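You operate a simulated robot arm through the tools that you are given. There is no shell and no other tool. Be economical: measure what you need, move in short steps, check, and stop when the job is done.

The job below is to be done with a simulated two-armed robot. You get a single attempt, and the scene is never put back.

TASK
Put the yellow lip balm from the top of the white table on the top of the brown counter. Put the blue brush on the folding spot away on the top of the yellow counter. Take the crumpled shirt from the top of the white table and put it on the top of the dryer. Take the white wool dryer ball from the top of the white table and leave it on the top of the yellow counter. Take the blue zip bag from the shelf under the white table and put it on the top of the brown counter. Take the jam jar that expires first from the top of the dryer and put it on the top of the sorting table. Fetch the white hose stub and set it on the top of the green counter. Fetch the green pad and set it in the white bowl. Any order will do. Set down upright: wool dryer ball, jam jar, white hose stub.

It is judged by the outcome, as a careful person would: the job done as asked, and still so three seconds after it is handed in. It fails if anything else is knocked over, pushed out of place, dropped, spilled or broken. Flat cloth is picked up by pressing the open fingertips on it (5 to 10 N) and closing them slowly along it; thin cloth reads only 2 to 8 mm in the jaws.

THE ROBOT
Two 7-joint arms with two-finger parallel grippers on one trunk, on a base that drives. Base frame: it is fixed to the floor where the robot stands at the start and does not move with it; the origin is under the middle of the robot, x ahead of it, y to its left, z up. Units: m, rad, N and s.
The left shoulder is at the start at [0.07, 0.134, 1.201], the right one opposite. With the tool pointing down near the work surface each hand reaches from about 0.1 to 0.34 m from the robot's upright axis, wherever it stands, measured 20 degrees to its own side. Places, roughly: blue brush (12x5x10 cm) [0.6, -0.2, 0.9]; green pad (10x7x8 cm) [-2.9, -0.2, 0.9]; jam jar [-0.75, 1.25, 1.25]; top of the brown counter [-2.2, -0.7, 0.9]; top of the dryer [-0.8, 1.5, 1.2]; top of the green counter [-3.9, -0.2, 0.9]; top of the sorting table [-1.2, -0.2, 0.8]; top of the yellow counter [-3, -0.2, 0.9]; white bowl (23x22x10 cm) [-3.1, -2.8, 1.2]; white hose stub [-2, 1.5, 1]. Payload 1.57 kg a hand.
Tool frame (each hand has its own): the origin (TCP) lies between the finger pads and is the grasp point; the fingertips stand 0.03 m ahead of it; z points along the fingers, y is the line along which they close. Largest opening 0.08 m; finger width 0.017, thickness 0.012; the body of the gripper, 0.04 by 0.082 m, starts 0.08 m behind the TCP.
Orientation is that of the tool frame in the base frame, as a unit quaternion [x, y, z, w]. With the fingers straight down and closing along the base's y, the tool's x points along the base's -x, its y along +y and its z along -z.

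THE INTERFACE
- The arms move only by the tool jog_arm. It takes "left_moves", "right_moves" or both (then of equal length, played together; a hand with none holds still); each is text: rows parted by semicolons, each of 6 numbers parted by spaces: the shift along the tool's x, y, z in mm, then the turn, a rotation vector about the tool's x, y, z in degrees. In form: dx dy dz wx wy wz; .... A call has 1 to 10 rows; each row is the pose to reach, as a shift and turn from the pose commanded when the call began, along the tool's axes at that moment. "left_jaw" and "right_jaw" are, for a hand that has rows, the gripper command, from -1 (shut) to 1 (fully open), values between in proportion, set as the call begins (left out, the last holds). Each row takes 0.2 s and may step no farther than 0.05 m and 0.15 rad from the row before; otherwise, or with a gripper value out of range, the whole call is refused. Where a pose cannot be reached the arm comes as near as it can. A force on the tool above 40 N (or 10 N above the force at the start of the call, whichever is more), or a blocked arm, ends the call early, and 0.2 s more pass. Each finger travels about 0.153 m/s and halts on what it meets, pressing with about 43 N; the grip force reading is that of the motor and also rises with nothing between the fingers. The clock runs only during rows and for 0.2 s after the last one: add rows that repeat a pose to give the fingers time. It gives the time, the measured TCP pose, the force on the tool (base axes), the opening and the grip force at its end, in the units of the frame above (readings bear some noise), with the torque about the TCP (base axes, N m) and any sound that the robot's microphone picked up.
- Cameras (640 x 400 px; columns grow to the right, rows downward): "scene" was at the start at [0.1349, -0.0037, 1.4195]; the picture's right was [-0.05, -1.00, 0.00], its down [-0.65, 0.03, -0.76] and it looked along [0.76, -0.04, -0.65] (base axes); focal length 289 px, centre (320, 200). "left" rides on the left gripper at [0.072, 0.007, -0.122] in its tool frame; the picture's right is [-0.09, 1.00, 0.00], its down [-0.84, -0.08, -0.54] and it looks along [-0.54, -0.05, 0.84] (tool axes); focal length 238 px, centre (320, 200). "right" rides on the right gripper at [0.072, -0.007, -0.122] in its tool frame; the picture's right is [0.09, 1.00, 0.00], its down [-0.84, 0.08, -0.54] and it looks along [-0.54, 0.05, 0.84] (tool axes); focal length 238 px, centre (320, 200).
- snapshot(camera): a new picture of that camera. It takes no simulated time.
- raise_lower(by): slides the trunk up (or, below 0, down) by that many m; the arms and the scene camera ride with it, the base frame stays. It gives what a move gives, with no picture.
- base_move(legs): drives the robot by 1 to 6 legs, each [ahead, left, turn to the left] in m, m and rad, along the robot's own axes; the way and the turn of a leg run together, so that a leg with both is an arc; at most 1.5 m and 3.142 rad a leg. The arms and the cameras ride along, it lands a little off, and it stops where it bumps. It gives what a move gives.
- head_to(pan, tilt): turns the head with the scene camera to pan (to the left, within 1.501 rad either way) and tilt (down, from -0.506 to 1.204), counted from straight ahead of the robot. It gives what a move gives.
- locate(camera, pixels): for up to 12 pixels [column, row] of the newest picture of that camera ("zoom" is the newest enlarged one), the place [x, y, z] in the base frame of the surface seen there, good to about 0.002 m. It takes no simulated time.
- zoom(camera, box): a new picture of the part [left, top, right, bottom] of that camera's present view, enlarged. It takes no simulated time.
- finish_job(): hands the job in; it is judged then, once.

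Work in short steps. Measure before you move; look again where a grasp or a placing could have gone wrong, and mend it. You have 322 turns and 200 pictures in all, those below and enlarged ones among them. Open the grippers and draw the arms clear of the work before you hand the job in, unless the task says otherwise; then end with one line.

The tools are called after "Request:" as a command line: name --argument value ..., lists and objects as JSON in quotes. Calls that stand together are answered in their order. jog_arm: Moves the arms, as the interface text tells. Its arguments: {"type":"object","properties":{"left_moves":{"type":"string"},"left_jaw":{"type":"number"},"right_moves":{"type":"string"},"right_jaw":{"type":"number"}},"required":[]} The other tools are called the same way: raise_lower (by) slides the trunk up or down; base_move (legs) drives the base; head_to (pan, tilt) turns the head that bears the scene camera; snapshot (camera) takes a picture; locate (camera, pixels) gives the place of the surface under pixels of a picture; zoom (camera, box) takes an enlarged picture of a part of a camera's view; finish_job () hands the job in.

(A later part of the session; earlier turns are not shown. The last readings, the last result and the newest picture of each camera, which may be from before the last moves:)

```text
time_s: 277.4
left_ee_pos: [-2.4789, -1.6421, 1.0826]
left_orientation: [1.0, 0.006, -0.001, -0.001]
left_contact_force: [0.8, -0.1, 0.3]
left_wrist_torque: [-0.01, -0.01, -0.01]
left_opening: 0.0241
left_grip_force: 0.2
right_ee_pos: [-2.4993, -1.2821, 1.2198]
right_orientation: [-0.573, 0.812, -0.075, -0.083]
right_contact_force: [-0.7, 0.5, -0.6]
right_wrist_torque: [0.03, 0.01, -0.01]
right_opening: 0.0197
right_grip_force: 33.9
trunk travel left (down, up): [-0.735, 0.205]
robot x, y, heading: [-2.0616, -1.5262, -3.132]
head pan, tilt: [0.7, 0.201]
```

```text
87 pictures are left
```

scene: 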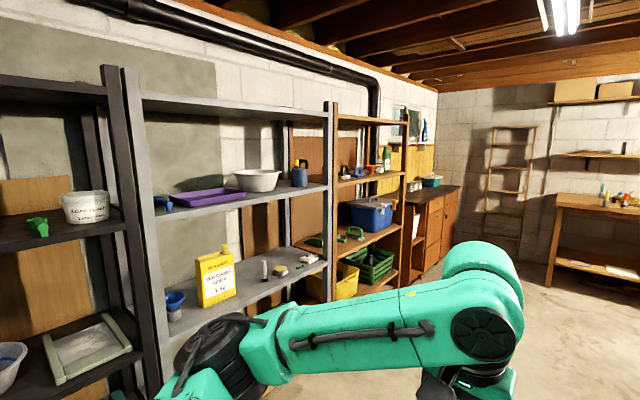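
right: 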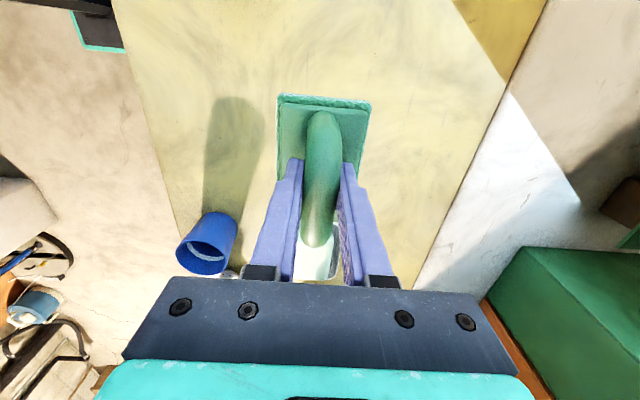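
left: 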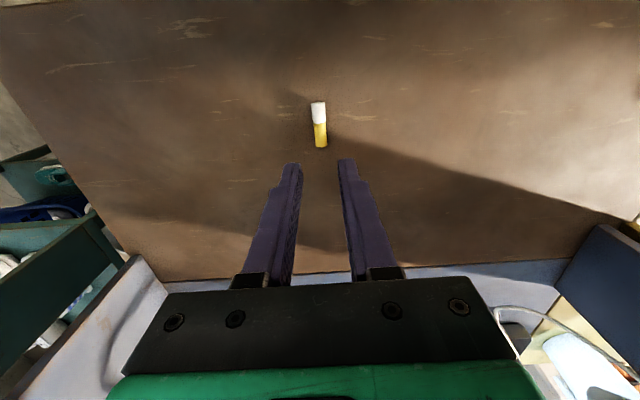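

Request:
locate --camera "scene" --pixels '[[258, 175], [240, 174], [278, 174], [258, 188], [230, 205], [250, 108], [330, 110], [140, 105], [300, 176], [215, 195], [330, 185]]'

Request:
zoom --camera "scene" --box '[130, 80, 350, 230]'

```text
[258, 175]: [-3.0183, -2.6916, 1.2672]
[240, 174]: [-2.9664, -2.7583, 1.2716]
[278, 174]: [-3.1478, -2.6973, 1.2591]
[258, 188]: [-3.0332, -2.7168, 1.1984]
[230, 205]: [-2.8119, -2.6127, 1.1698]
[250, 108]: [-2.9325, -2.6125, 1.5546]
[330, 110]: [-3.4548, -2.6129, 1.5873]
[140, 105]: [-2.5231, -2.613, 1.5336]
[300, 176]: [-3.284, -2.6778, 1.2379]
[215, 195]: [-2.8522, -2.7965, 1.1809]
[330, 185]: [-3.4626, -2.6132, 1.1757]
```

```text
2.67 times, centred on (240, 155) of scene
```

zoom: 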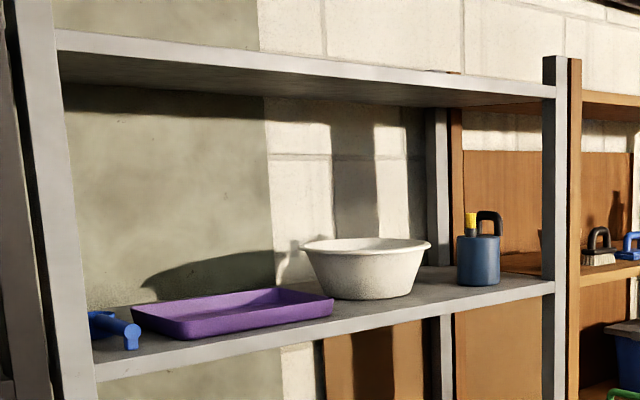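

The bowl stands at about (-3.05,-2.79) on a shelf (z 1.17) with another shelf at z≈1.535 above, so I must enter with the tool tilted forward. I drive on and turn to face the rack.

Request:
base_move --legs '[[0.8, 0, 0], [0, 0, 1.565]]'

Request:
jog_arm --left_moves "40 0 0 0 0 0; 80 0 0 0 0 0; 120 0 0 0 0 0; 150 0 0 0 0 0" --right_moves "0 20 0 -1.4 -6 0; 0 40 0 -1.4 -12.8 0; 0 60 0 -1.4 -12.8 0; 0 80 0 -1.4 -12.8 0"

Request:
head_to --pan -0.2 --tilt 0.2

Request:
snapshot --camera "scene"

```text
time_s: 285.6
left_ee_pos: [-2.7303, -1.9541, 1.0819]
left_orientation: [0.693, 0.72, 0.0, 0.0]
left_contact_force: [-0.9, -1.0, -0.9]
left_wrist_torque: [0.0, 0.03, -0.01]
left_opening: 0.0238
left_grip_force: 0.2
right_ee_pos: [-3.0888, -1.9821, 1.2188]
right_orientation: [0.982, -0.156, 0.111, 0.005]
right_contact_force: [0.5, -0.3, 0.0]
right_wrist_torque: [-0.01, 0.0, 0.0]
right_opening: 0.0195
right_grip_force: 33.4
trunk travel left (down, up): [-0.735, 0.205]
robot x, y, heading: [-2.855, -1.5384, -1.533]
head pan, tilt: [0.7, 0.201]
```

```text
time_s: 286.6
left_ee_pos: [-2.7355, -1.8235, 1.0847]
left_orientation: [0.694, 0.72, -0.001, 0.0]
left_contact_force: [1.5, -0.4, -0.3]
left_wrist_torque: [0.02, 0.03, 0.02]
left_opening: 0.0241
left_grip_force: 0.0
left hand out of reach, approached as far as the arm can: row 4
right_ee_pos: [-3.1136, -2.0595, 1.2174]
right_orientation: [0.988, -0.156, 0.0, 0.0]
right_contact_force: [-0.8, -0.4, -0.3]
right_wrist_torque: [0.0, 0.02, 0.01]
right_opening: 0.0198
right_grip_force: 33.9
trunk travel left (down, up): [-0.735, 0.205]
robot x, y, heading: [-2.8544, -1.539, -1.538]
head pan, tilt: [0.7, 0.201]
```

```text
time_s: 287.8
left_ee_pos: [-2.7354, -1.8228, 1.0839]
left_orientation: [0.694, 0.72, 0.0, 0.0]
left_contact_force: [0.3, 0.4, 0.4]
left_wrist_torque: [-0.02, 0.0, -0.01]
left_opening: 0.024
left_grip_force: 0.0
right_ee_pos: [-3.1153, -2.0587, 1.2172]
right_orientation: [0.988, -0.157, 0.0, 0.0]
right_contact_force: [0.4, 0.0, -0.7]
right_wrist_torque: [-0.03, 0.03, 0.03]
right_opening: 0.0196
right_grip_force: 33.2
trunk travel left (down, up): [-0.735, 0.205]
robot x, y, heading: [-2.8521, -1.5355, -1.539]
head pan, tilt: [-0.201, 0.201]
```

```text
85 pictures are left
```

scene: 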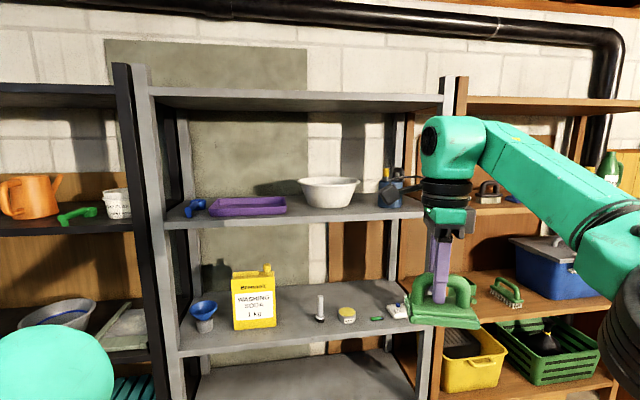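

Tool is upright again. Now measure the bowl from this view.

Request:
zoom --camera "scene" --box '[270, 160, 430, 230]'

Request:
locate --camera "zoom" --pixels '[[235, 80], [235, 95], [110, 80], [360, 85], [235, 180], [240, 75], [470, 150], [70, 150], [235, 70], [300, 210]]'

Request:
locate --camera "scene" --pixels '[[330, 100], [330, 108], [240, 215], [440, 85], [395, 185], [300, 105]]'

```text
4.00 times, centred on (350, 195) of scene
```

zoom: 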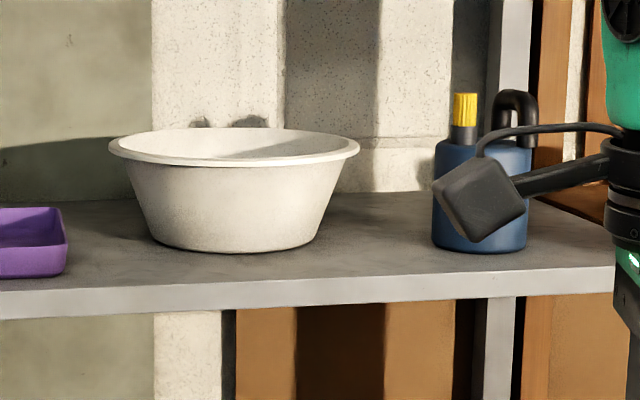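

```text
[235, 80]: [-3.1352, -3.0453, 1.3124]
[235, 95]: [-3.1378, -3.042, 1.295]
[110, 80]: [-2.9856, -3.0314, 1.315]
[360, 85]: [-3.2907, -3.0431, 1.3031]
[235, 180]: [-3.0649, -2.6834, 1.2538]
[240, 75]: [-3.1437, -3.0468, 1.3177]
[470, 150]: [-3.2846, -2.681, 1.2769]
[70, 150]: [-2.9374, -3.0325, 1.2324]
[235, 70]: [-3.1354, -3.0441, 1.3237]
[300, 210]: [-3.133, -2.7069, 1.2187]
```

```text
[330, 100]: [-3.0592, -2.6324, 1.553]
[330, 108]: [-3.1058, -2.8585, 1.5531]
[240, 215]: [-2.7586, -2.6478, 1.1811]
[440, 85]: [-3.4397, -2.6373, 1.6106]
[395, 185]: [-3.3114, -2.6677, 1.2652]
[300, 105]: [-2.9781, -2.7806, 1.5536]
```

Request:
locate --camera "zoom" --pixels '[[235, 163], [112, 148], [356, 148], [235, 131], [200, 145], [235, 240], [80, 250]]'

```text
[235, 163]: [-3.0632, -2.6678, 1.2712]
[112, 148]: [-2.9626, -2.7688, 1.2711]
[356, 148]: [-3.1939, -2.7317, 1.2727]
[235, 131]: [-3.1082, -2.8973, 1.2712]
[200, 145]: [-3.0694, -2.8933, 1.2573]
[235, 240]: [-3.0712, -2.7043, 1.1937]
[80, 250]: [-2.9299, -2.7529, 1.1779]
```

Bowl centre ≈ (-3.08,-2.783), rim z 1.271, upper shelf underside 1.553. I raise 0.15, straighten the yaw, then tilt the right tool forward by 58°.

Request:
raise_lower --by 0.15

Request:
jog_arm --right_moves "0 0 0 0 0 -6.6; 0 0 0 0 0 -13.2; 0 0 0 0 0 -19.8; 0 0 0 0 0 -19.8"

Request:
jog_arm --right_moves "0 0 0 -8.3 0 0; 0 0 0 -16.6 0 0; 0 0 0 -24.9 0 0; 0 0 0 -33.2 0 0; 0 0 0 -41.5 0 0; 0 0 0 -49.8 0 0; 0 0 0 -58 0 0; 0 0 0 -58 0 0"

Request:
snapshot --camera "scene"

```text
time_s: 289.5
left_ee_pos: [-2.7365, -1.823, 1.2341]
left_orientation: [0.694, 0.72, 0.0, 0.0]
left_contact_force: [-0.6, 0.1, 0.0]
left_wrist_torque: [-0.01, -0.04, 0.0]
left_opening: 0.0242
left_grip_force: 0.0
right_ee_pos: [-3.1141, -2.0595, 1.367]
right_orientation: [0.987, -0.158, -0.001, 0.0]
right_contact_force: [0.0, 0.6, -0.9]
right_wrist_torque: [0.02, 0.03, -0.04]
right_opening: 0.0197
right_grip_force: 33.8
trunk travel left (down, up): [-0.885, 0.055]
robot x, y, heading: [-2.8542, -1.5383, -1.531]
head pan, tilt: [-0.201, 0.201]
```

```text
time_s: 290.5
left_ee_pos: [-2.7364, -1.8235, 1.2342]
left_orientation: [0.694, 0.72, -0.001, 0.001]
left_contact_force: [-0.4, 1.1, -0.2]
left_wrist_torque: [0.03, 0.0, -0.01]
left_opening: 0.0241
left_grip_force: 0.1
right_ee_pos: [-3.1146, -2.0595, 1.3667]
right_orientation: [1.0, 0.015, 0.001, 0.0]
right_contact_force: [0.3, 0.0, -0.1]
right_wrist_torque: [0.01, -0.01, 0.01]
right_opening: 0.0195
right_grip_force: 33.9
trunk travel left (down, up): [-0.885, 0.055]
robot x, y, heading: [-2.8575, -1.5374, -1.533]
head pan, tilt: [-0.201, 0.201]
```

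```text
time_s: 292.3
left_ee_pos: [-2.7362, -1.8238, 1.2334]
left_orientation: [0.694, 0.72, -0.001, 0.001]
left_contact_force: [-0.2, 1.0, 0.3]
left_wrist_torque: [0.0, 0.0, 0.04]
left_opening: 0.0241
left_grip_force: 0.1
right_ee_pos: [-3.1153, -2.0578, 1.3684]
right_orientation: [0.874, 0.014, 0.007, 0.485]
right_contact_force: [-0.4, 1.2, -1.2]
right_wrist_torque: [0.07, 0.01, 0.0]
right_opening: 0.0197
right_grip_force: 33.7
trunk travel left (down, up): [-0.885, 0.055]
robot x, y, heading: [-2.8539, -1.5385, -1.535]
head pan, tilt: [-0.201, 0.201]
```

```text
83 pictures are left
```

scene: 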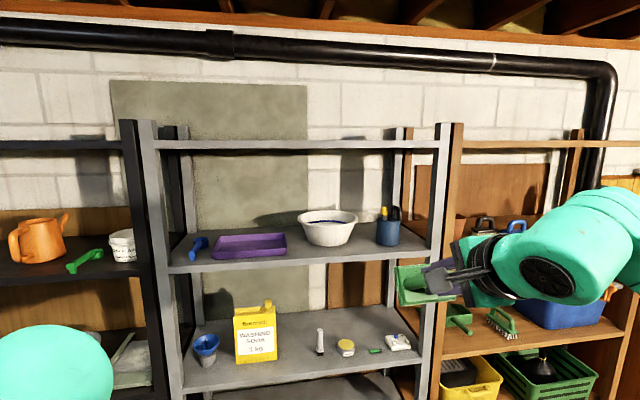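

Tool points forward and 32° down. I drive 0.6 ahead so the pad comes just inside above the bowl's front rim.

Request:
base_move --legs '[[0.5, 0.014, 0]]'

Request:
head_to --pan -0.35 --tilt 0.3

Request:
snapshot --camera "scene"

Request:
snapshot --camera "right"

```text
time_s: 295.3
left_ee_pos: [-2.7, -2.3238, 1.2338]
left_orientation: [0.692, 0.722, -0.002, 0.002]
left_contact_force: [-0.7, 0.5, -0.2]
left_wrist_torque: [-0.02, 0.03, -0.02]
left_opening: 0.0239
left_grip_force: 0.2
right_ee_pos: [-3.0769, -2.5639, 1.3687]
right_orientation: [0.874, 0.016, 0.009, 0.485]
right_contact_force: [0.1, 0.2, -0.1]
right_wrist_torque: [0.01, 0.0, 0.01]
right_opening: 0.0195
right_grip_force: 33.6
trunk travel left (down, up): [-0.885, 0.055]
robot x, y, heading: [-2.8235, -2.0386, -1.524]
head pan, tilt: [-0.201, 0.201]
```

```text
time_s: 296.0
left_ee_pos: [-2.7, -2.3268, 1.2335]
left_orientation: [0.692, 0.722, -0.001, 0.001]
left_contact_force: [-1.1, 0.2, 0.5]
left_wrist_torque: [0.0, -0.02, -0.01]
left_opening: 0.0241
left_grip_force: 0.1
right_ee_pos: [-3.0754, -2.5656, 1.3672]
right_orientation: [0.875, 0.016, 0.009, 0.484]
right_contact_force: [-1.1, -0.1, -0.7]
right_wrist_torque: [0.03, 0.0, 0.01]
right_opening: 0.0198
right_grip_force: 33.7
trunk travel left (down, up): [-0.885, 0.055]
robot x, y, heading: [-2.82, -2.0424, -1.53]
head pan, tilt: [-0.351, 0.3]
```

```text
82 pictures are left
```

scene: 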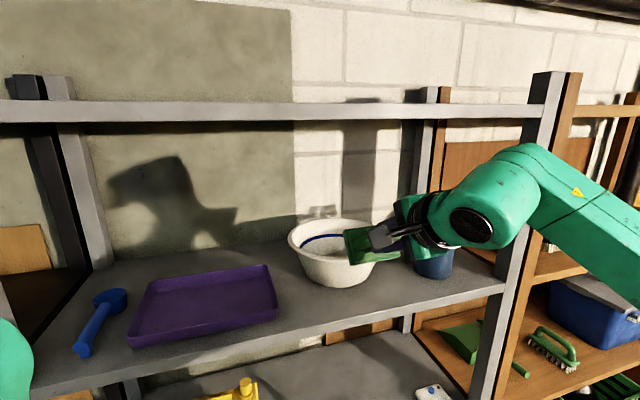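

```text
81 pictures are left
```

right: 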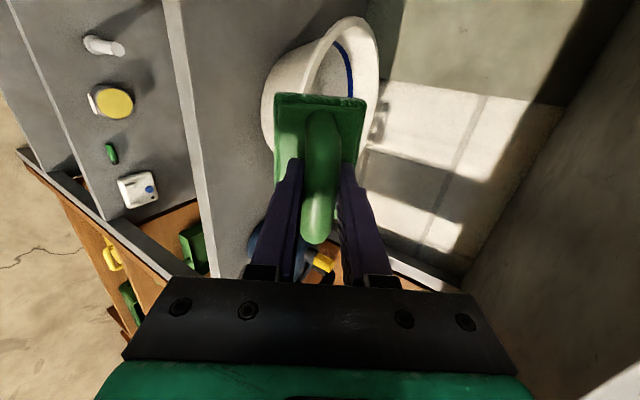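

Request:
locate --camera "scene" --pixels '[[485, 215], [445, 235], [520, 165], [600, 190], [535, 150], [560, 240], [510, 270], [420, 235]]'

```text
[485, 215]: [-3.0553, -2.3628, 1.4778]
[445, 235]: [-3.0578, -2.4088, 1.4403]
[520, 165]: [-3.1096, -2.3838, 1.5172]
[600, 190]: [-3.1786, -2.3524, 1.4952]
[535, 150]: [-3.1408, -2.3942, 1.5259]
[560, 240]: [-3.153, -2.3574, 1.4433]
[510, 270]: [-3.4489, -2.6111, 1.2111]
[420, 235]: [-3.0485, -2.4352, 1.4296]
```

Wrist top (~1.526) passes under the upper shelf (1.553) with little room, so I first lower 22 mm, then advance 80 mm with the arm.

Request:
jog_arm --right_moves "0 -18.6 11.7 0 0 0; 0 2.6 45.6 0 0 0; 0 23.8 79.5 0 0 0; 0 23.8 79.5 0 0 0"

Request:
snapshot --camera "scene"

Request:
snapshot --camera "right"

```text
time_s: 297.0
left_ee_pos: [-2.7001, -2.3252, 1.2335]
left_orientation: [0.692, 0.722, -0.001, 0.001]
left_contact_force: [-0.2, -1.1, -0.1]
left_wrist_torque: [-0.01, -0.02, -0.02]
left_opening: 0.0241
left_grip_force: 0.0
right_ee_pos: [-3.0727, -2.6437, 1.3459]
right_orientation: [0.874, 0.016, 0.009, 0.485]
right_contact_force: [-0.3, 0.2, -0.7]
right_wrist_torque: [0.04, -0.01, 0.0]
right_opening: 0.0195
right_grip_force: 33.5
trunk travel left (down, up): [-0.885, 0.055]
robot x, y, heading: [-2.8244, -2.0441, -1.529]
head pan, tilt: [-0.351, 0.3]
```

```text
80 pictures are left
```

scene: 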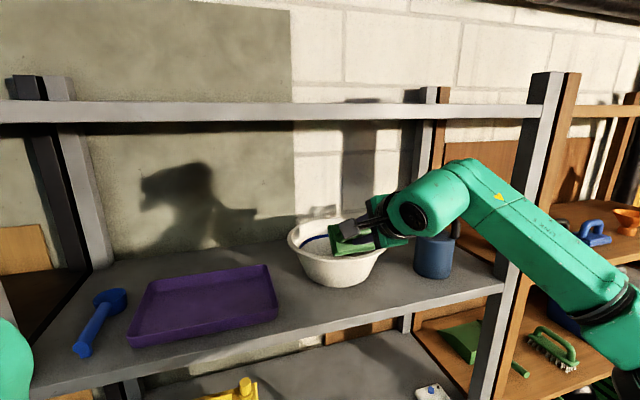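

```text
79 pictures are left
```

right: 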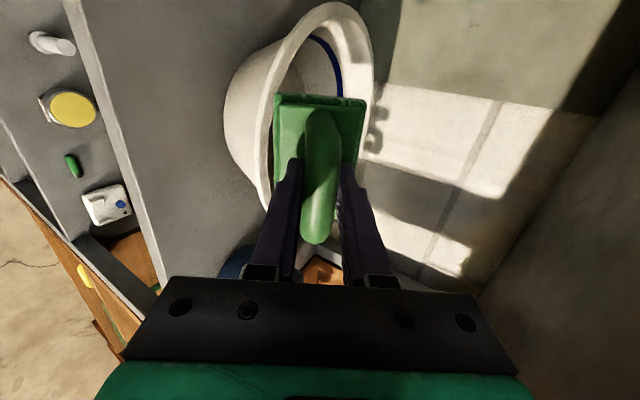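

Good alignment. Drive 0.09 ahead with the base.

Request:
base_move --legs '[[0.09, -0.008, 0]]'

Request:
snapshot --camera "scene"

Request:
snapshot --camera "right"

```text
time_s: 298.1
left_ee_pos: [-2.7029, -2.4117, 1.2351]
left_orientation: [0.691, 0.723, -0.002, 0.002]
left_contact_force: [0.1, 0.3, 0.1]
left_wrist_torque: [-0.07, -0.02, 0.0]
left_opening: 0.0241
left_grip_force: 0.1
right_ee_pos: [-3.0781, -2.7303, 1.3495]
right_orientation: [0.873, 0.017, 0.009, 0.487]
right_contact_force: [0.4, 0.7, -0.4]
right_wrist_torque: [0.0, -0.01, -0.02]
right_opening: 0.0197
right_grip_force: 33.7
trunk travel left (down, up): [-0.885, 0.055]
robot x, y, heading: [-2.8233, -2.1322, -1.523]
head pan, tilt: [-0.351, 0.3]
```

```text
78 pictures are left
```

scene: 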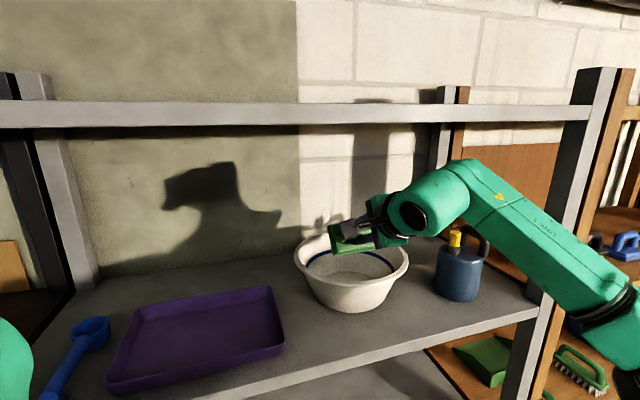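

```text
77 pictures are left
```

right: 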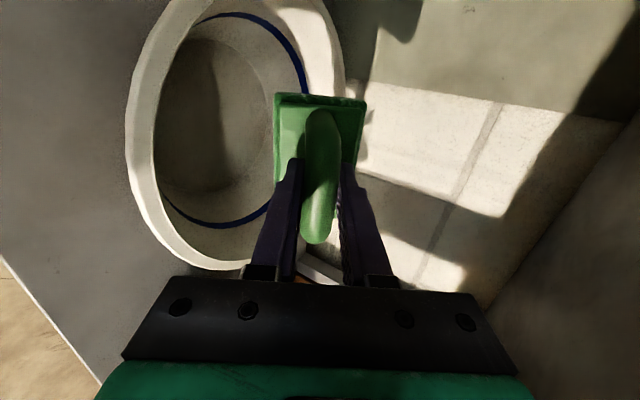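

Pad is over the bowl. Lower 68 mm along base z.

Request:
jog_arm --right_moves "0 -20 12.5 0 0 0; 0 -40 25 0 0 0; 0 -57 36 0 0 0; 0 -57 36 0 0 0"

Request:
snapshot --camera "scene"

Request:
snapshot --camera "right"

```text
time_s: 299.1
left_ee_pos: [-2.703, -2.4181, 1.2345]
left_orientation: [0.692, 0.722, 0.0, 0.0]
left_contact_force: [0.7, -0.3, 0.1]
left_wrist_torque: [0.01, -0.01, 0.01]
left_opening: 0.024
left_grip_force: 0.0
right_ee_pos: [-3.0781, -2.7367, 1.2781]
right_orientation: [0.875, 0.016, 0.009, 0.484]
right_contact_force: [0.5, 0.2, -0.9]
right_wrist_torque: [0.02, -0.01, 0.02]
right_opening: 0.0199
right_grip_force: 33.4
trunk travel left (down, up): [-0.885, 0.055]
robot x, y, heading: [-2.826, -2.132, -1.523]
head pan, tilt: [-0.351, 0.3]
```

```text
76 pictures are left
```

scene: 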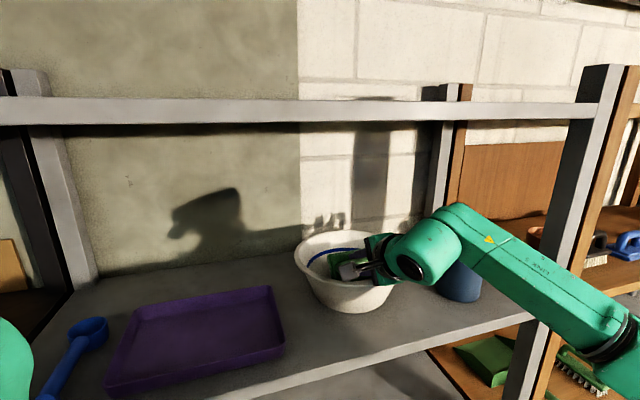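

```text
75 pictures are left
```

right: 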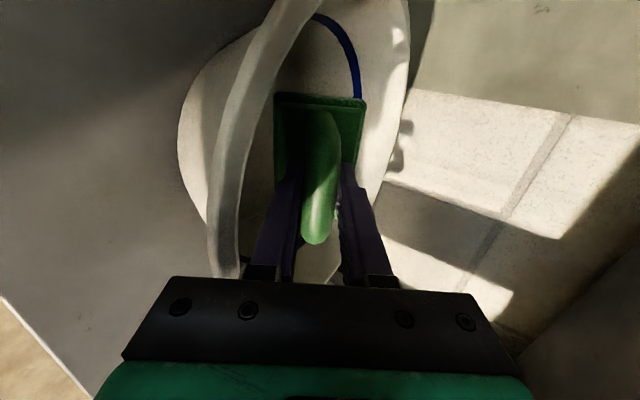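

The pad is inside the bowl below the rim. I open gently.

Request:
jog_arm --right_moves "0 0 0 0 0 0; 0 0 0 0 0 0; 0 0 0 0 0 0" --right_jaw 0.1

Request:
snapshot --camera "right"

```text
time_s: 299.9
left_ee_pos: [-2.7032, -2.416, 1.233]
left_orientation: [0.691, 0.722, -0.001, 0.001]
left_contact_force: [0.2, -0.8, -0.9]
left_wrist_torque: [0.01, 0.0, -0.02]
left_opening: 0.024
left_grip_force: 0.1
right_ee_pos: [-3.0763, -2.7346, 1.2806]
right_orientation: [0.874, 0.016, 0.009, 0.486]
right_contact_force: [-0.3, 0.1, 5.3]
right_wrist_torque: [0.25, -0.03, 0.01]
right_opening: 0.0404
right_grip_force: 0.0
trunk travel left (down, up): [-0.885, 0.055]
robot x, y, heading: [-2.8272, -2.1297, -1.527]
head pan, tilt: [-0.351, 0.3]
```

```text
74 pictures are left
```

right: 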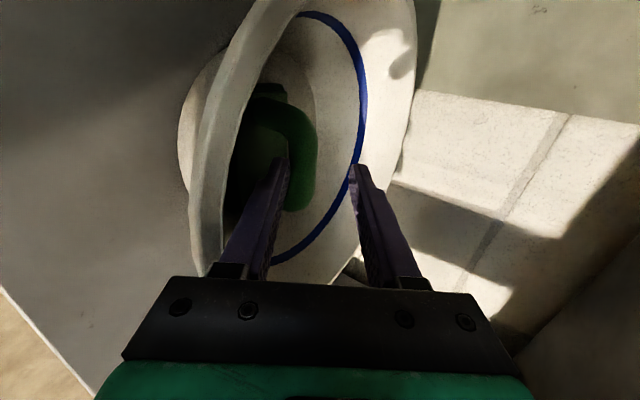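

The pad dropped into the bowl. A light 5 N touch remains; I retreat along the tool axis 25 mm and look.

Request:
jog_arm --right_moves "0 0 -8 0 0 0; 0 0 -16 0 0 0; 0 0 -28 0 0 0"

Request:
snapshot --camera "right"

Request:
snapshot --camera "scene"

```text
time_s: 300.7
left_ee_pos: [-2.7029, -2.4164, 1.2338]
left_orientation: [0.691, 0.722, -0.001, 0.001]
left_contact_force: [-0.3, -0.2, -0.4]
left_wrist_torque: [0.0, 0.01, 0.02]
left_opening: 0.0239
left_grip_force: 0.0
right_ee_pos: [-3.0781, -2.7104, 1.2938]
right_orientation: [0.875, 0.016, 0.008, 0.484]
right_contact_force: [-0.4, 0.8, -0.8]
right_wrist_torque: [0.01, -0.03, 0.0]
right_opening: 0.0441
right_grip_force: 0.1
trunk travel left (down, up): [-0.885, 0.055]
robot x, y, heading: [-2.825, -2.1351, -1.527]
head pan, tilt: [-0.351, 0.3]
```

```text
73 pictures are left
```

right: 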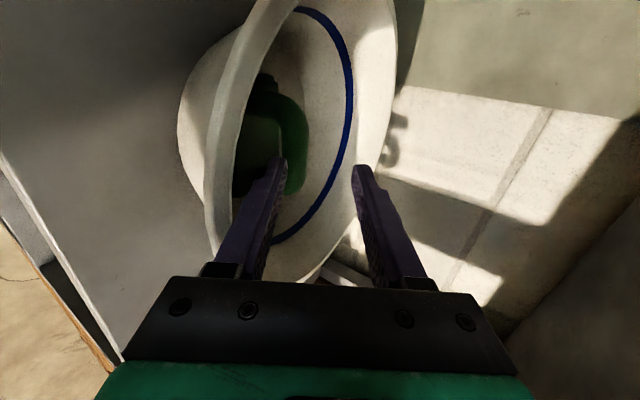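

```text
72 pictures are left
```

scene: 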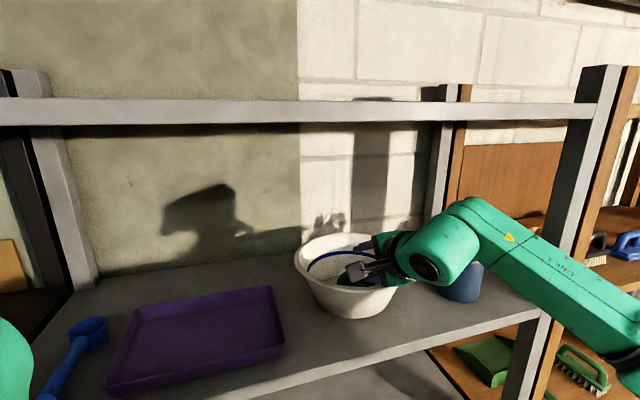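

Free. Continue retreating 60 mm along the tool axis, then back off the base and view the bowl.

Request:
jog_arm --right_moves "0 0 -20 0 0 0; 0 0 -40 0 0 0; 0 0 -60 0 0 0"

Request:
base_move --legs '[[-0.4, 0, 0]]'

Request:
zoom --camera "scene" --box '[250, 180, 450, 300]'

```text
time_s: 301.5
left_ee_pos: [-2.7041, -2.4166, 1.2338]
left_orientation: [0.692, 0.722, -0.001, 0.001]
left_contact_force: [0.2, 0.6, 0.3]
left_wrist_torque: [0.04, 0.01, 0.01]
left_opening: 0.0238
left_grip_force: 0.0
right_ee_pos: [-3.0803, -2.6628, 1.3262]
right_orientation: [0.875, 0.015, 0.01, 0.485]
right_contact_force: [0.7, 0.8, 0.0]
right_wrist_torque: [0.01, 0.01, -0.03]
right_opening: 0.044
right_grip_force: 0.0
trunk travel left (down, up): [-0.885, 0.055]
robot x, y, heading: [-2.8216, -2.1302, -1.526]
head pan, tilt: [-0.351, 0.3]
```

```text
time_s: 304.0
left_ee_pos: [-2.7213, -2.0143, 1.2328]
left_orientation: [0.693, 0.721, 0.0, 0.0]
left_contact_force: [-0.7, -0.7, 0.4]
left_wrist_torque: [0.05, 0.01, -0.02]
left_opening: 0.024
left_grip_force: 0.1
right_ee_pos: [-3.1011, -2.2574, 1.3246]
right_orientation: [0.875, 0.014, 0.007, 0.484]
right_contact_force: [-0.4, -0.5, 0.2]
right_wrist_torque: [0.0, 0.0, -0.01]
right_opening: 0.044
right_grip_force: 0.1
trunk travel left (down, up): [-0.885, 0.055]
robot x, y, heading: [-2.841, -1.7289, -1.529]
head pan, tilt: [-0.351, 0.3]
```

```text
3.20 times, centred on (350, 240) of scene
```

zoom: 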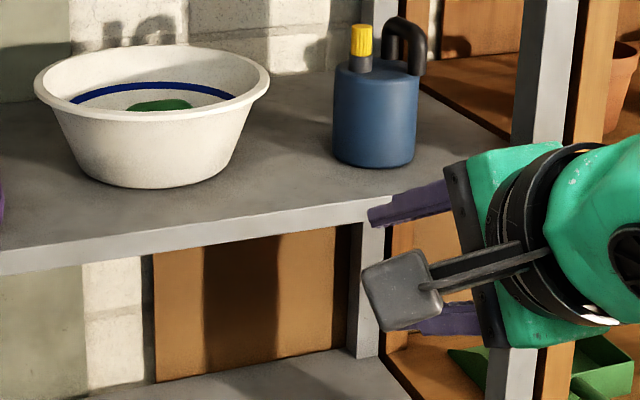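

The green pad lies in the bowl. Now to the zip bag: turn east and drive back toward the white table's south part.

Request:
base_move --legs '[[0.1, 0.0, 1.529], [1.3, 0.1, 0], [1.2, 0.1, 0]]'

Request:
head_to --pan 0.3 --tilt 0.45

Request:
snapshot --camera "scene"

```text
time_s: 319.9
left_ee_pos: [-0.0012, -1.5221, 1.2334]
left_orientation: [0.007, 1.0, 0.0, 0.001]
left_contact_force: [0.2, 0.7, 0.0]
left_wrist_torque: [0.0, -0.03, 0.02]
left_opening: 0.0239
left_grip_force: 0.1
right_ee_pos: [0.2218, -1.9121, 1.3256]
right_orientation: [0.625, 0.611, 0.34, 0.347]
right_contact_force: [0.0, -0.1, 0.0]
right_wrist_torque: [0.02, -0.03, 0.01]
right_opening: 0.044
right_grip_force: 0.2
trunk travel left (down, up): [-0.885, 0.055]
robot x, y, heading: [-0.2921, -1.6253, -0.014]
head pan, tilt: [-0.351, 0.3]
```

```text
time_s: 320.9
left_ee_pos: [-0.0001, -1.522, 1.2343]
left_orientation: [0.008, 1.0, 0.0, 0.001]
left_contact_force: [1.0, 0.2, 0.6]
left_wrist_torque: [0.0, -0.03, -0.03]
left_opening: 0.0241
left_grip_force: 0.0
right_ee_pos: [0.2217, -1.9111, 1.3248]
right_orientation: [0.625, 0.612, 0.339, 0.347]
right_contact_force: [-1.0, 0.2, 0.8]
right_wrist_torque: [0.02, 0.0, -0.01]
right_opening: 0.0441
right_grip_force: 0.0
trunk travel left (down, up): [-0.885, 0.055]
robot x, y, heading: [-0.292, -1.6266, -0.015]
head pan, tilt: [0.3, 0.45]
```

```text
70 pictures are left
```

scene: 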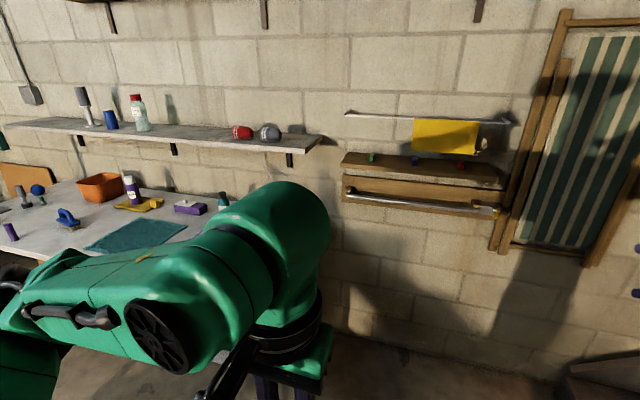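

I strafe north 0.75 m, lower the trunk 0.35, and look under the table.

Request:
base_move --legs '[[0, 0.78, 0.015]]'

Request:
raise_lower --by -0.4

Request:
head_to --pan 0.0 --tilt 0.55

Request:
snapshot --camera "scene"

```text
time_s: 325.2
left_ee_pos: [0.0023, -0.7161, 1.2337]
left_orientation: [0.001, 1.0, 0.001, 0.0]
left_contact_force: [-0.3, -0.5, -1.1]
left_wrist_torque: [0.01, -0.04, 0.0]
left_opening: 0.0241
left_grip_force: 0.0
right_ee_pos: [0.2322, -1.1016, 1.3245]
right_orientation: [0.621, 0.616, 0.342, 0.343]
right_contact_force: [-0.1, 0.6, 0.0]
right_wrist_torque: [0.04, 0.01, -0.01]
right_opening: 0.0439
right_grip_force: 0.0
trunk travel left (down, up): [-0.885, 0.055]
robot x, y, heading: [-0.2875, -0.8226, 0.001]
head pan, tilt: [0.3, 0.45]
```

```text
time_s: 329.1
left_ee_pos: [0.0032, -0.715, 0.8352]
left_orientation: [0.0, 1.0, 0.0, 0.001]
left_contact_force: [-0.5, -0.9, 0.3]
left_wrist_torque: [0.02, -0.02, -0.02]
left_opening: 0.0239
left_grip_force: 0.1
right_ee_pos: [0.2315, -1.1015, 0.9247]
right_orientation: [0.62, 0.616, 0.342, 0.345]
right_contact_force: [-0.5, 0.4, 0.6]
right_wrist_torque: [-0.01, 0.0, -0.01]
right_opening: 0.0439
right_grip_force: 0.1
trunk travel left (down, up): [-0.485, 0.455]
robot x, y, heading: [-0.2838, -0.8214, 0.003]
head pan, tilt: [0.3, 0.45]
```

```text
time_s: 329.9
left_ee_pos: [0.0035, -0.7146, 0.8334]
left_orientation: [0.0, 1.0, 0.0, 0.001]
left_contact_force: [-0.1, -0.3, 0.5]
left_wrist_torque: [-0.03, 0.03, 0.0]
left_opening: 0.0238
left_grip_force: 0.1
right_ee_pos: [0.2314, -1.1021, 0.9241]
right_orientation: [0.62, 0.616, 0.342, 0.344]
right_contact_force: [-0.2, -0.5, 0.5]
right_wrist_torque: [0.0, 0.03, -0.01]
right_opening: 0.0442
right_grip_force: 0.1
trunk travel left (down, up): [-0.485, 0.455]
robot x, y, heading: [-0.2852, -0.8243, 0.004]
head pan, tilt: [0.0, 0.55]
```

```text
69 pictures are left
```

scene: 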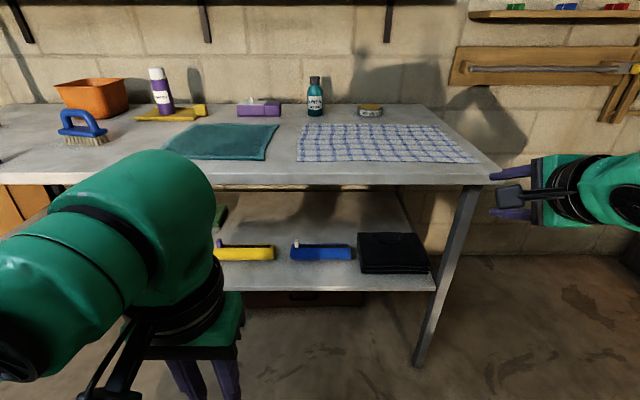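

Request:
zoom --camera "scene" --box '[200, 180, 440, 300]'

Request:
locate --camera "zoom" --pixels '[[245, 180], [245, 205], [400, 180], [400, 205], [320, 170], [320, 190], [257, 165], [320, 285], [520, 170], [410, 140], [320, 20]]'

```text
2.67 times, centred on (320, 240) of scene
```

zoom: 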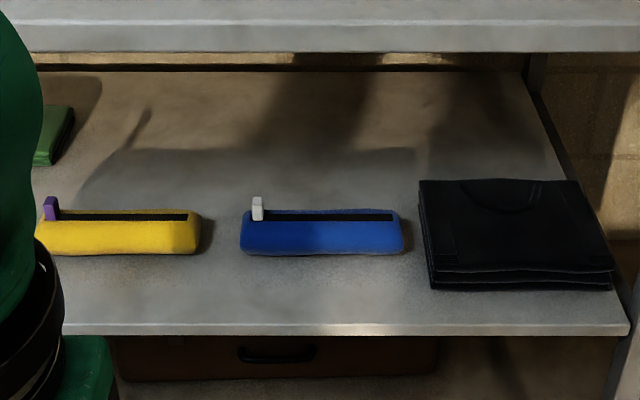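

```text
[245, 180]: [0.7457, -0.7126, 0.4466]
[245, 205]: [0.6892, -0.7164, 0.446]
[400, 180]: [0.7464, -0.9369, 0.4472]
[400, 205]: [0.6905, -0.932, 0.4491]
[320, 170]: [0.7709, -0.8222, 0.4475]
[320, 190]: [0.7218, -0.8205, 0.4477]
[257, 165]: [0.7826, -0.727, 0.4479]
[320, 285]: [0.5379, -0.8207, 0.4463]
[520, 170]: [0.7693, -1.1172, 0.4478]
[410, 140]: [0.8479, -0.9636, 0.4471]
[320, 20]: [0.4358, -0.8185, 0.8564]
```

Request:
locate --camera "zoom" --pixels '[[246, 235], [320, 213], [320, 222], [320, 240], [320, 253], [400, 235], [257, 203], [257, 218], [320, 328], [210, 240], [420, 240], [300, 60]]'

```text
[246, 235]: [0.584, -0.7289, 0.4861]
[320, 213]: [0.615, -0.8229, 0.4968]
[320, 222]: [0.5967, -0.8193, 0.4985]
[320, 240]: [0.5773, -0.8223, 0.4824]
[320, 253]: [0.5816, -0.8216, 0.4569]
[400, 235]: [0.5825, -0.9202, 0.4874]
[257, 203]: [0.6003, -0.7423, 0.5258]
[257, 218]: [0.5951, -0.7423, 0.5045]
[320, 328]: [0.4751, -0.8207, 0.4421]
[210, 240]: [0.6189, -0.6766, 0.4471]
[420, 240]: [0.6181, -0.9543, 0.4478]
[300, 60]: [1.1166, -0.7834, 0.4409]
```

The blue zip bag is a 20×5×5 cm pouch at x≈0.577–0.63, y −0.73…−0.92, z 0.447–0.498. I bring the right tool near vertical (82° down, closing along x), then measure how tall my wrist is, as it must fit under the table top.

Request:
jog_arm --right_moves "0 0 0 8.3 0 0; 0 0 0 16.6 0 0; 0 0 0 24.9 0 0; 0 0 0 33.2 0 0; 0 0 0 41.5 0 0; 0 0 0 50 0 0; 0 0 0 50 0 0" --right_jaw 1

Request:
head_to --pan -0.6 --tilt 0.55

Request:
snapshot --camera "scene"

```text
time_s: 331.5
left_ee_pos: [0.0025, -0.7154, 0.834]
left_orientation: [0.0, 1.0, 0.0, 0.001]
left_contact_force: [0.1, -0.3, 1.0]
left_wrist_torque: [0.03, 0.0, -0.01]
left_opening: 0.0243
left_grip_force: 0.0
right_ee_pos: [0.2318, -1.1026, 0.9253]
right_orientation: [0.707, 0.704, 0.05, 0.048]
right_contact_force: [-0.8, -0.4, 0.1]
right_wrist_torque: [0.03, -0.01, 0.01]
right_opening: 0.0801
right_grip_force: 0.0
trunk travel left (down, up): [-0.485, 0.455]
robot x, y, heading: [-0.2856, -0.8244, 0.0]
head pan, tilt: [0.0, 0.55]
```

```text
time_s: 332.5
left_ee_pos: [0.0036, -0.7145, 0.8342]
left_orientation: [0.001, 1.0, 0.0, 0.0]
left_contact_force: [-1.1, -0.4, 0.0]
left_wrist_torque: [-0.01, 0.04, -0.03]
left_opening: 0.0242
left_grip_force: 0.0
right_ee_pos: [0.232, -1.1017, 0.924]
right_orientation: [0.708, 0.703, 0.049, 0.049]
right_contact_force: [1.1, -0.5, -0.8]
right_wrist_torque: [-0.01, -0.03, -0.01]
right_opening: 0.08
right_grip_force: 0.1
trunk travel left (down, up): [-0.485, 0.455]
robot x, y, heading: [-0.2865, -0.8257, 0.0]
head pan, tilt: [-0.6, 0.55]
```

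```text
67 pictures are left
```

scene: 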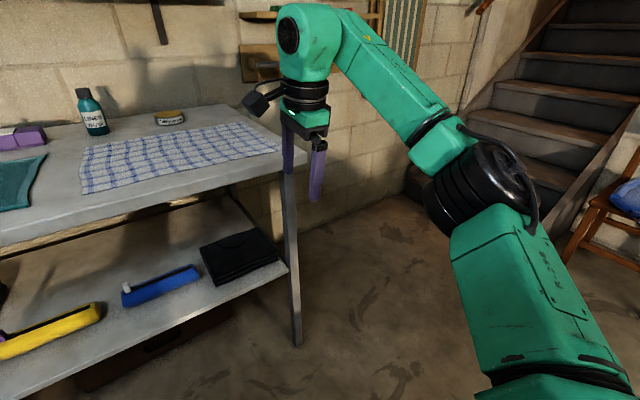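

Request:
locate --camera "scene" --pixels '[[305, 8], [290, 35], [340, 12], [370, 60], [315, 50], [305, 4], [280, 40], [440, 100]]'

```text
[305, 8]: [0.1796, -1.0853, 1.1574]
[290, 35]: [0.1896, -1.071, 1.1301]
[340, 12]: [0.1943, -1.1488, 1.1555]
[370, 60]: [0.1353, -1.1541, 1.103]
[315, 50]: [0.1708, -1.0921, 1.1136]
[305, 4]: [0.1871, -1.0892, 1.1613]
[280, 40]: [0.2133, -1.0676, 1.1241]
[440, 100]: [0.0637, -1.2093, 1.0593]
```

Wrist top is only 0.237 above the TCP: it fits. I strafe left 0.278, lower the trunk 0.385 in front of the table, then check.

Request:
base_move --legs '[[0, 0.278, 0]]'

Request:
raise_lower --by -0.385

Request:
head_to --pan -0.3 --tilt 0.2

Request:
snapshot --camera "scene"

Request:
snapshot --camera "right"

```text
time_s: 334.4
left_ee_pos: [0.0012, -0.437, 0.8334]
left_orientation: [-0.003, 1.0, -0.001, 0.001]
left_contact_force: [0.4, 0.2, -0.6]
left_wrist_torque: [0.01, -0.01, -0.01]
left_opening: 0.0242
left_grip_force: 0.2
right_ee_pos: [0.2331, -0.8223, 0.9247]
right_orientation: [0.705, 0.706, 0.05, 0.049]
right_contact_force: [-1.0, -0.1, 1.2]
right_wrist_torque: [-0.02, -0.03, 0.0]
right_opening: 0.0802
right_grip_force: 0.1
trunk travel left (down, up): [-0.485, 0.455]
robot x, y, heading: [-0.2918, -0.5513, 0.009]
head pan, tilt: [-0.6, 0.55]
```

```text
time_s: 338.1
left_ee_pos: [0.002, -0.4377, 0.4492]
left_orientation: [-0.004, 1.0, 0.0, 0.001]
left_contact_force: [0.4, -0.8, -0.5]
left_wrist_torque: [0.0, 0.0, -0.04]
left_opening: 0.0239
left_grip_force: 0.0
right_ee_pos: [0.232, -0.8236, 0.5394]
right_orientation: [0.706, 0.705, 0.049, 0.049]
right_contact_force: [0.2, 0.3, 0.1]
right_wrist_torque: [0.02, 0.03, 0.01]
right_opening: 0.08
right_grip_force: 0.0
trunk travel left (down, up): [-0.1, 0.84]
robot x, y, heading: [-0.2865, -0.5487, 0.004]
head pan, tilt: [-0.6, 0.55]
```

```text
time_s: 338.9
left_ee_pos: [0.0011, -0.4383, 0.4494]
left_orientation: [-0.003, 1.0, -0.001, 0.001]
left_contact_force: [-0.4, 0.0, -0.9]
left_wrist_torque: [-0.02, -0.01, -0.01]
left_opening: 0.024
left_grip_force: 0.0
right_ee_pos: [0.2333, -0.8233, 0.54]
right_orientation: [0.706, 0.705, 0.048, 0.05]
right_contact_force: [-1.0, 0.5, -1.2]
right_wrist_torque: [-0.02, 0.02, 0.01]
right_opening: 0.0801
right_grip_force: 0.1
trunk travel left (down, up): [-0.1, 0.84]
robot x, y, heading: [-0.2876, -0.5491, 0.009]
head pan, tilt: [-0.3, 0.201]
```

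```text
66 pictures are left
```

scene: 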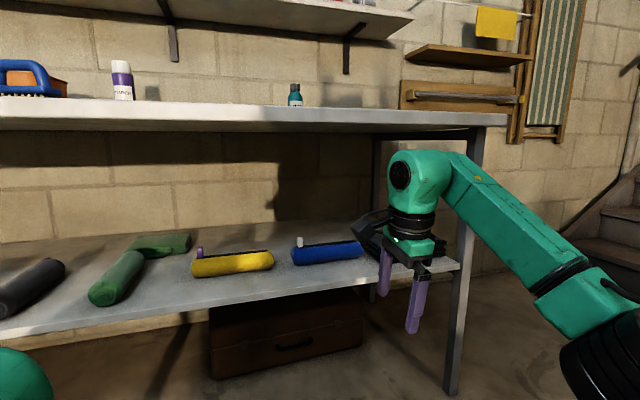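

```text
65 pictures are left
```

right: 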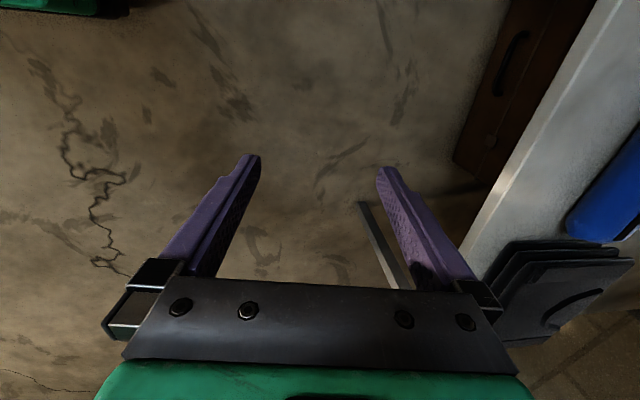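

Request:
locate --camera "scene" --pixels '[[290, 350], [220, 370], [350, 330], [330, 250], [330, 243], [330, 258], [455, 385], [460, 125], [300, 240]]'

```text
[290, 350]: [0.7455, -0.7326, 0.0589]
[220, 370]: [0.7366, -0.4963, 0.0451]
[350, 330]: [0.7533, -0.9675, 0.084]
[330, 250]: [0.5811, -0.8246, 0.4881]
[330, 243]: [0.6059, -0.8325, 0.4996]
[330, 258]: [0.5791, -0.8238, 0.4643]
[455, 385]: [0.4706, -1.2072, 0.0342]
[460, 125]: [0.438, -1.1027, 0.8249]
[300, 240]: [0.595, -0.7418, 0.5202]
```

No obstacle for the base (suitcase at x≥0.74). Table underside is 0.825. I drive 0.3 ahead, passing the hand under the table edge.

Request:
base_move --legs '[[0.2, 0, -0.005]]'

Request:
snapshot --camera "right"

```text
time_s: 340.5
left_ee_pos: [0.1995, -0.4383, 0.4495]
left_orientation: [-0.002, 1.0, -0.001, 0.0]
left_contact_force: [0.6, 0.7, 0.1]
left_wrist_torque: [0.0, -0.02, -0.01]
left_opening: 0.024
left_grip_force: 0.1
right_ee_pos: [0.4302, -0.8252, 0.5393]
right_orientation: [0.706, 0.705, 0.049, 0.05]
right_contact_force: [0.3, 0.3, 0.2]
right_wrist_torque: [-0.02, -0.01, -0.03]
right_opening: 0.0797
right_grip_force: 0.0
trunk travel left (down, up): [-0.1, 0.84]
robot x, y, heading: [-0.0887, -0.5481, 0.006]
head pan, tilt: [-0.3, 0.201]
```

```text
64 pictures are left
```

right: 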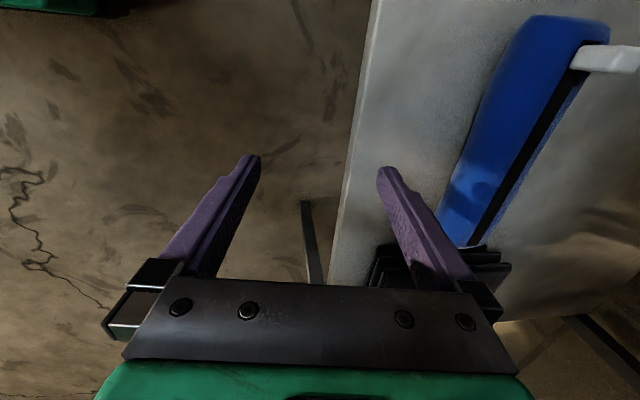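

Request:
base_move --legs '[[0.11, 0, 0]]'

Request:
jog_arm --right_moves "0 30 4 0 0 0; 0 58 8 0 0 0; 0 58 8 0 0 0"

Request:
snapshot --camera "right"

Request:
snapshot --camera "scene"

```text
time_s: 341.7
left_ee_pos: [0.3097, -0.4366, 0.4486]
left_orientation: [-0.003, 1.0, 0.0, 0.001]
left_contact_force: [-0.1, 0.8, -0.5]
left_wrist_torque: [-0.01, 0.03, 0.02]
left_opening: 0.024
left_grip_force: 0.2
right_ee_pos: [0.5389, -0.8229, 0.5389]
right_orientation: [0.707, 0.704, 0.049, 0.049]
right_contact_force: [0.1, 0.3, -0.6]
right_wrist_torque: [-0.03, 0.0, 0.02]
right_opening: 0.0801
right_grip_force: 0.1
trunk travel left (down, up): [-0.1, 0.84]
robot x, y, heading: [0.0222, -0.5486, 0.007]
head pan, tilt: [-0.3, 0.201]
```

```text
time_s: 342.5
left_ee_pos: [0.3091, -0.4362, 0.4484]
left_orientation: [-0.002, 1.0, 0.0, 0.001]
left_contact_force: [0.6, 0.7, -0.6]
left_wrist_torque: [0.03, -0.02, 0.01]
left_opening: 0.024
left_grip_force: 0.1
right_ee_pos: [0.5987, -0.8235, 0.5403]
right_orientation: [0.706, 0.705, 0.049, 0.049]
right_contact_force: [0.6, -0.1, 0.8]
right_wrist_torque: [-0.04, 0.03, 0.05]
right_opening: 0.08
right_grip_force: 0.1
trunk travel left (down, up): [-0.1, 0.84]
robot x, y, heading: [0.0207, -0.5488, 0.008]
head pan, tilt: [-0.3, 0.201]
```

```text
63 pictures are left
```

right: 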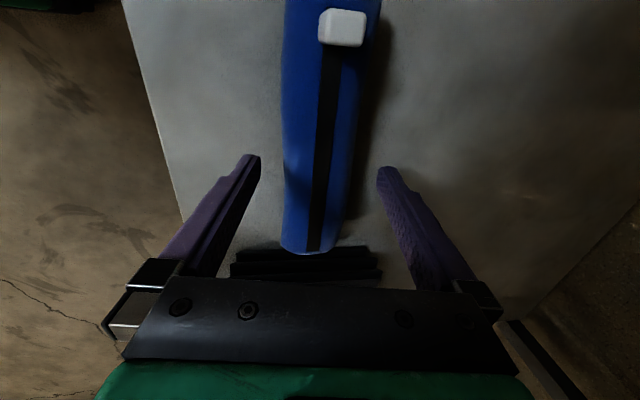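

```text
62 pictures are left
```

scene: 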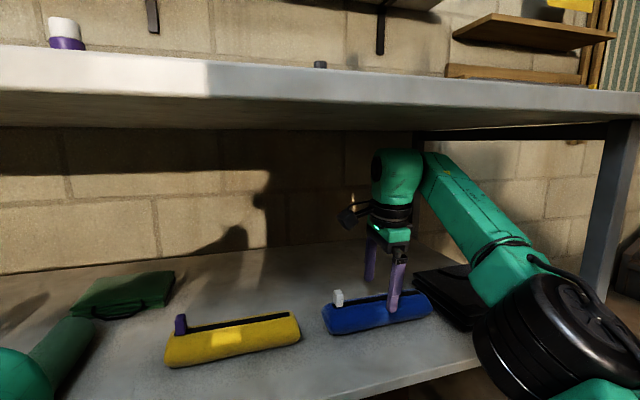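

Bag is centred between the fingers. Lower 46 mm.

Request:
jog_arm --right_moves "0 -3 20 0 0 0; 0 -5 36 0 0 0; 0 -6 46 0 0 0; 0 -6 46 0 0 0"

Request:
snapshot --camera "right"

```text
time_s: 343.5
left_ee_pos: [0.3097, -0.4372, 0.4493]
left_orientation: [-0.002, 1.0, -0.001, 0.001]
left_contact_force: [-0.3, 0.0, 0.3]
left_wrist_torque: [0.03, 0.02, 0.0]
left_opening: 0.0241
left_grip_force: 0.1
right_ee_pos: [0.5981, -0.8245, 0.493]
right_orientation: [0.706, 0.705, 0.049, 0.049]
right_contact_force: [0.1, -0.3, 0.1]
right_wrist_torque: [-0.01, 0.02, 0.01]
right_opening: 0.08
right_grip_force: 0.0
trunk travel left (down, up): [-0.1, 0.84]
robot x, y, heading: [0.0203, -0.5461, 0.005]
head pan, tilt: [-0.3, 0.201]
```

```text
61 pictures are left
```

right: 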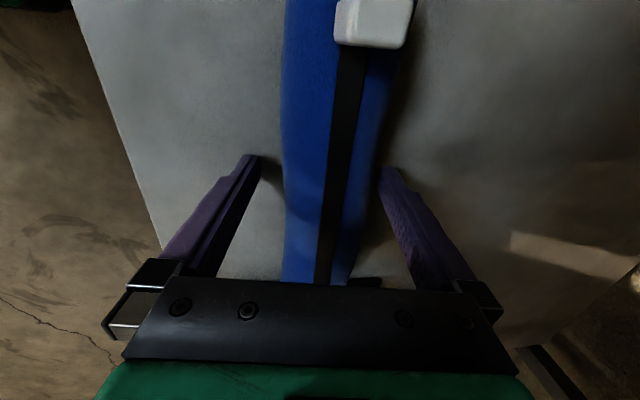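

Straddling the bag; close and lift 40 mm.

Request:
jog_arm --right_moves "0 0 0 0 0 0; 0 0 0 0 0 0; 0 0 0 0 0 0; 0 0 0 0 0 0" --right_jaw -1

Request:
jog_arm --right_moves "0 2 -15 0 0 0; 0 4 -30 0 0 0; 0 6 -45 0 0 0; 0 6 -45 0 0 0"

Request:
snapshot --camera "scene"

```text
time_s: 344.5
left_ee_pos: [0.3088, -0.4361, 0.4499]
left_orientation: [-0.002, 1.0, 0.0, 0.001]
left_contact_force: [0.0, -0.9, -0.8]
left_wrist_torque: [-0.01, -0.01, 0.0]
left_opening: 0.0242
left_grip_force: 0.0
right_ee_pos: [0.5971, -0.8231, 0.4931]
right_orientation: [0.706, 0.705, 0.049, 0.049]
right_contact_force: [0.4, 0.2, 0.6]
right_wrist_torque: [0.02, 0.06, 0.03]
right_opening: 0.0653
right_grip_force: 43.3
trunk travel left (down, up): [-0.1, 0.84]
robot x, y, heading: [0.0207, -0.5466, 0.007]
head pan, tilt: [-0.3, 0.201]
```

```text
time_s: 345.5
left_ee_pos: [0.3094, -0.4365, 0.447]
left_orientation: [-0.003, 1.0, 0.0, 0.001]
left_contact_force: [-0.1, 0.2, 0.3]
left_wrist_torque: [0.0, -0.02, 0.02]
left_opening: 0.0239
left_grip_force: 0.1
right_ee_pos: [0.599, -0.822, 0.5388]
right_orientation: [0.706, 0.705, 0.049, 0.049]
right_contact_force: [0.8, -0.7, -1.3]
right_wrist_torque: [0.0, -0.01, 0.01]
right_opening: 0.065
right_grip_force: 43.0
trunk travel left (down, up): [-0.1, 0.84]
robot x, y, heading: [0.0213, -0.5491, 0.005]
head pan, tilt: [-0.3, 0.201]
```

```text
60 pictures are left
```

scene: 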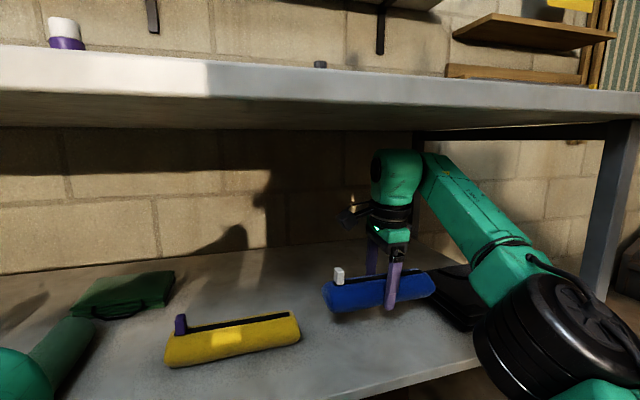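

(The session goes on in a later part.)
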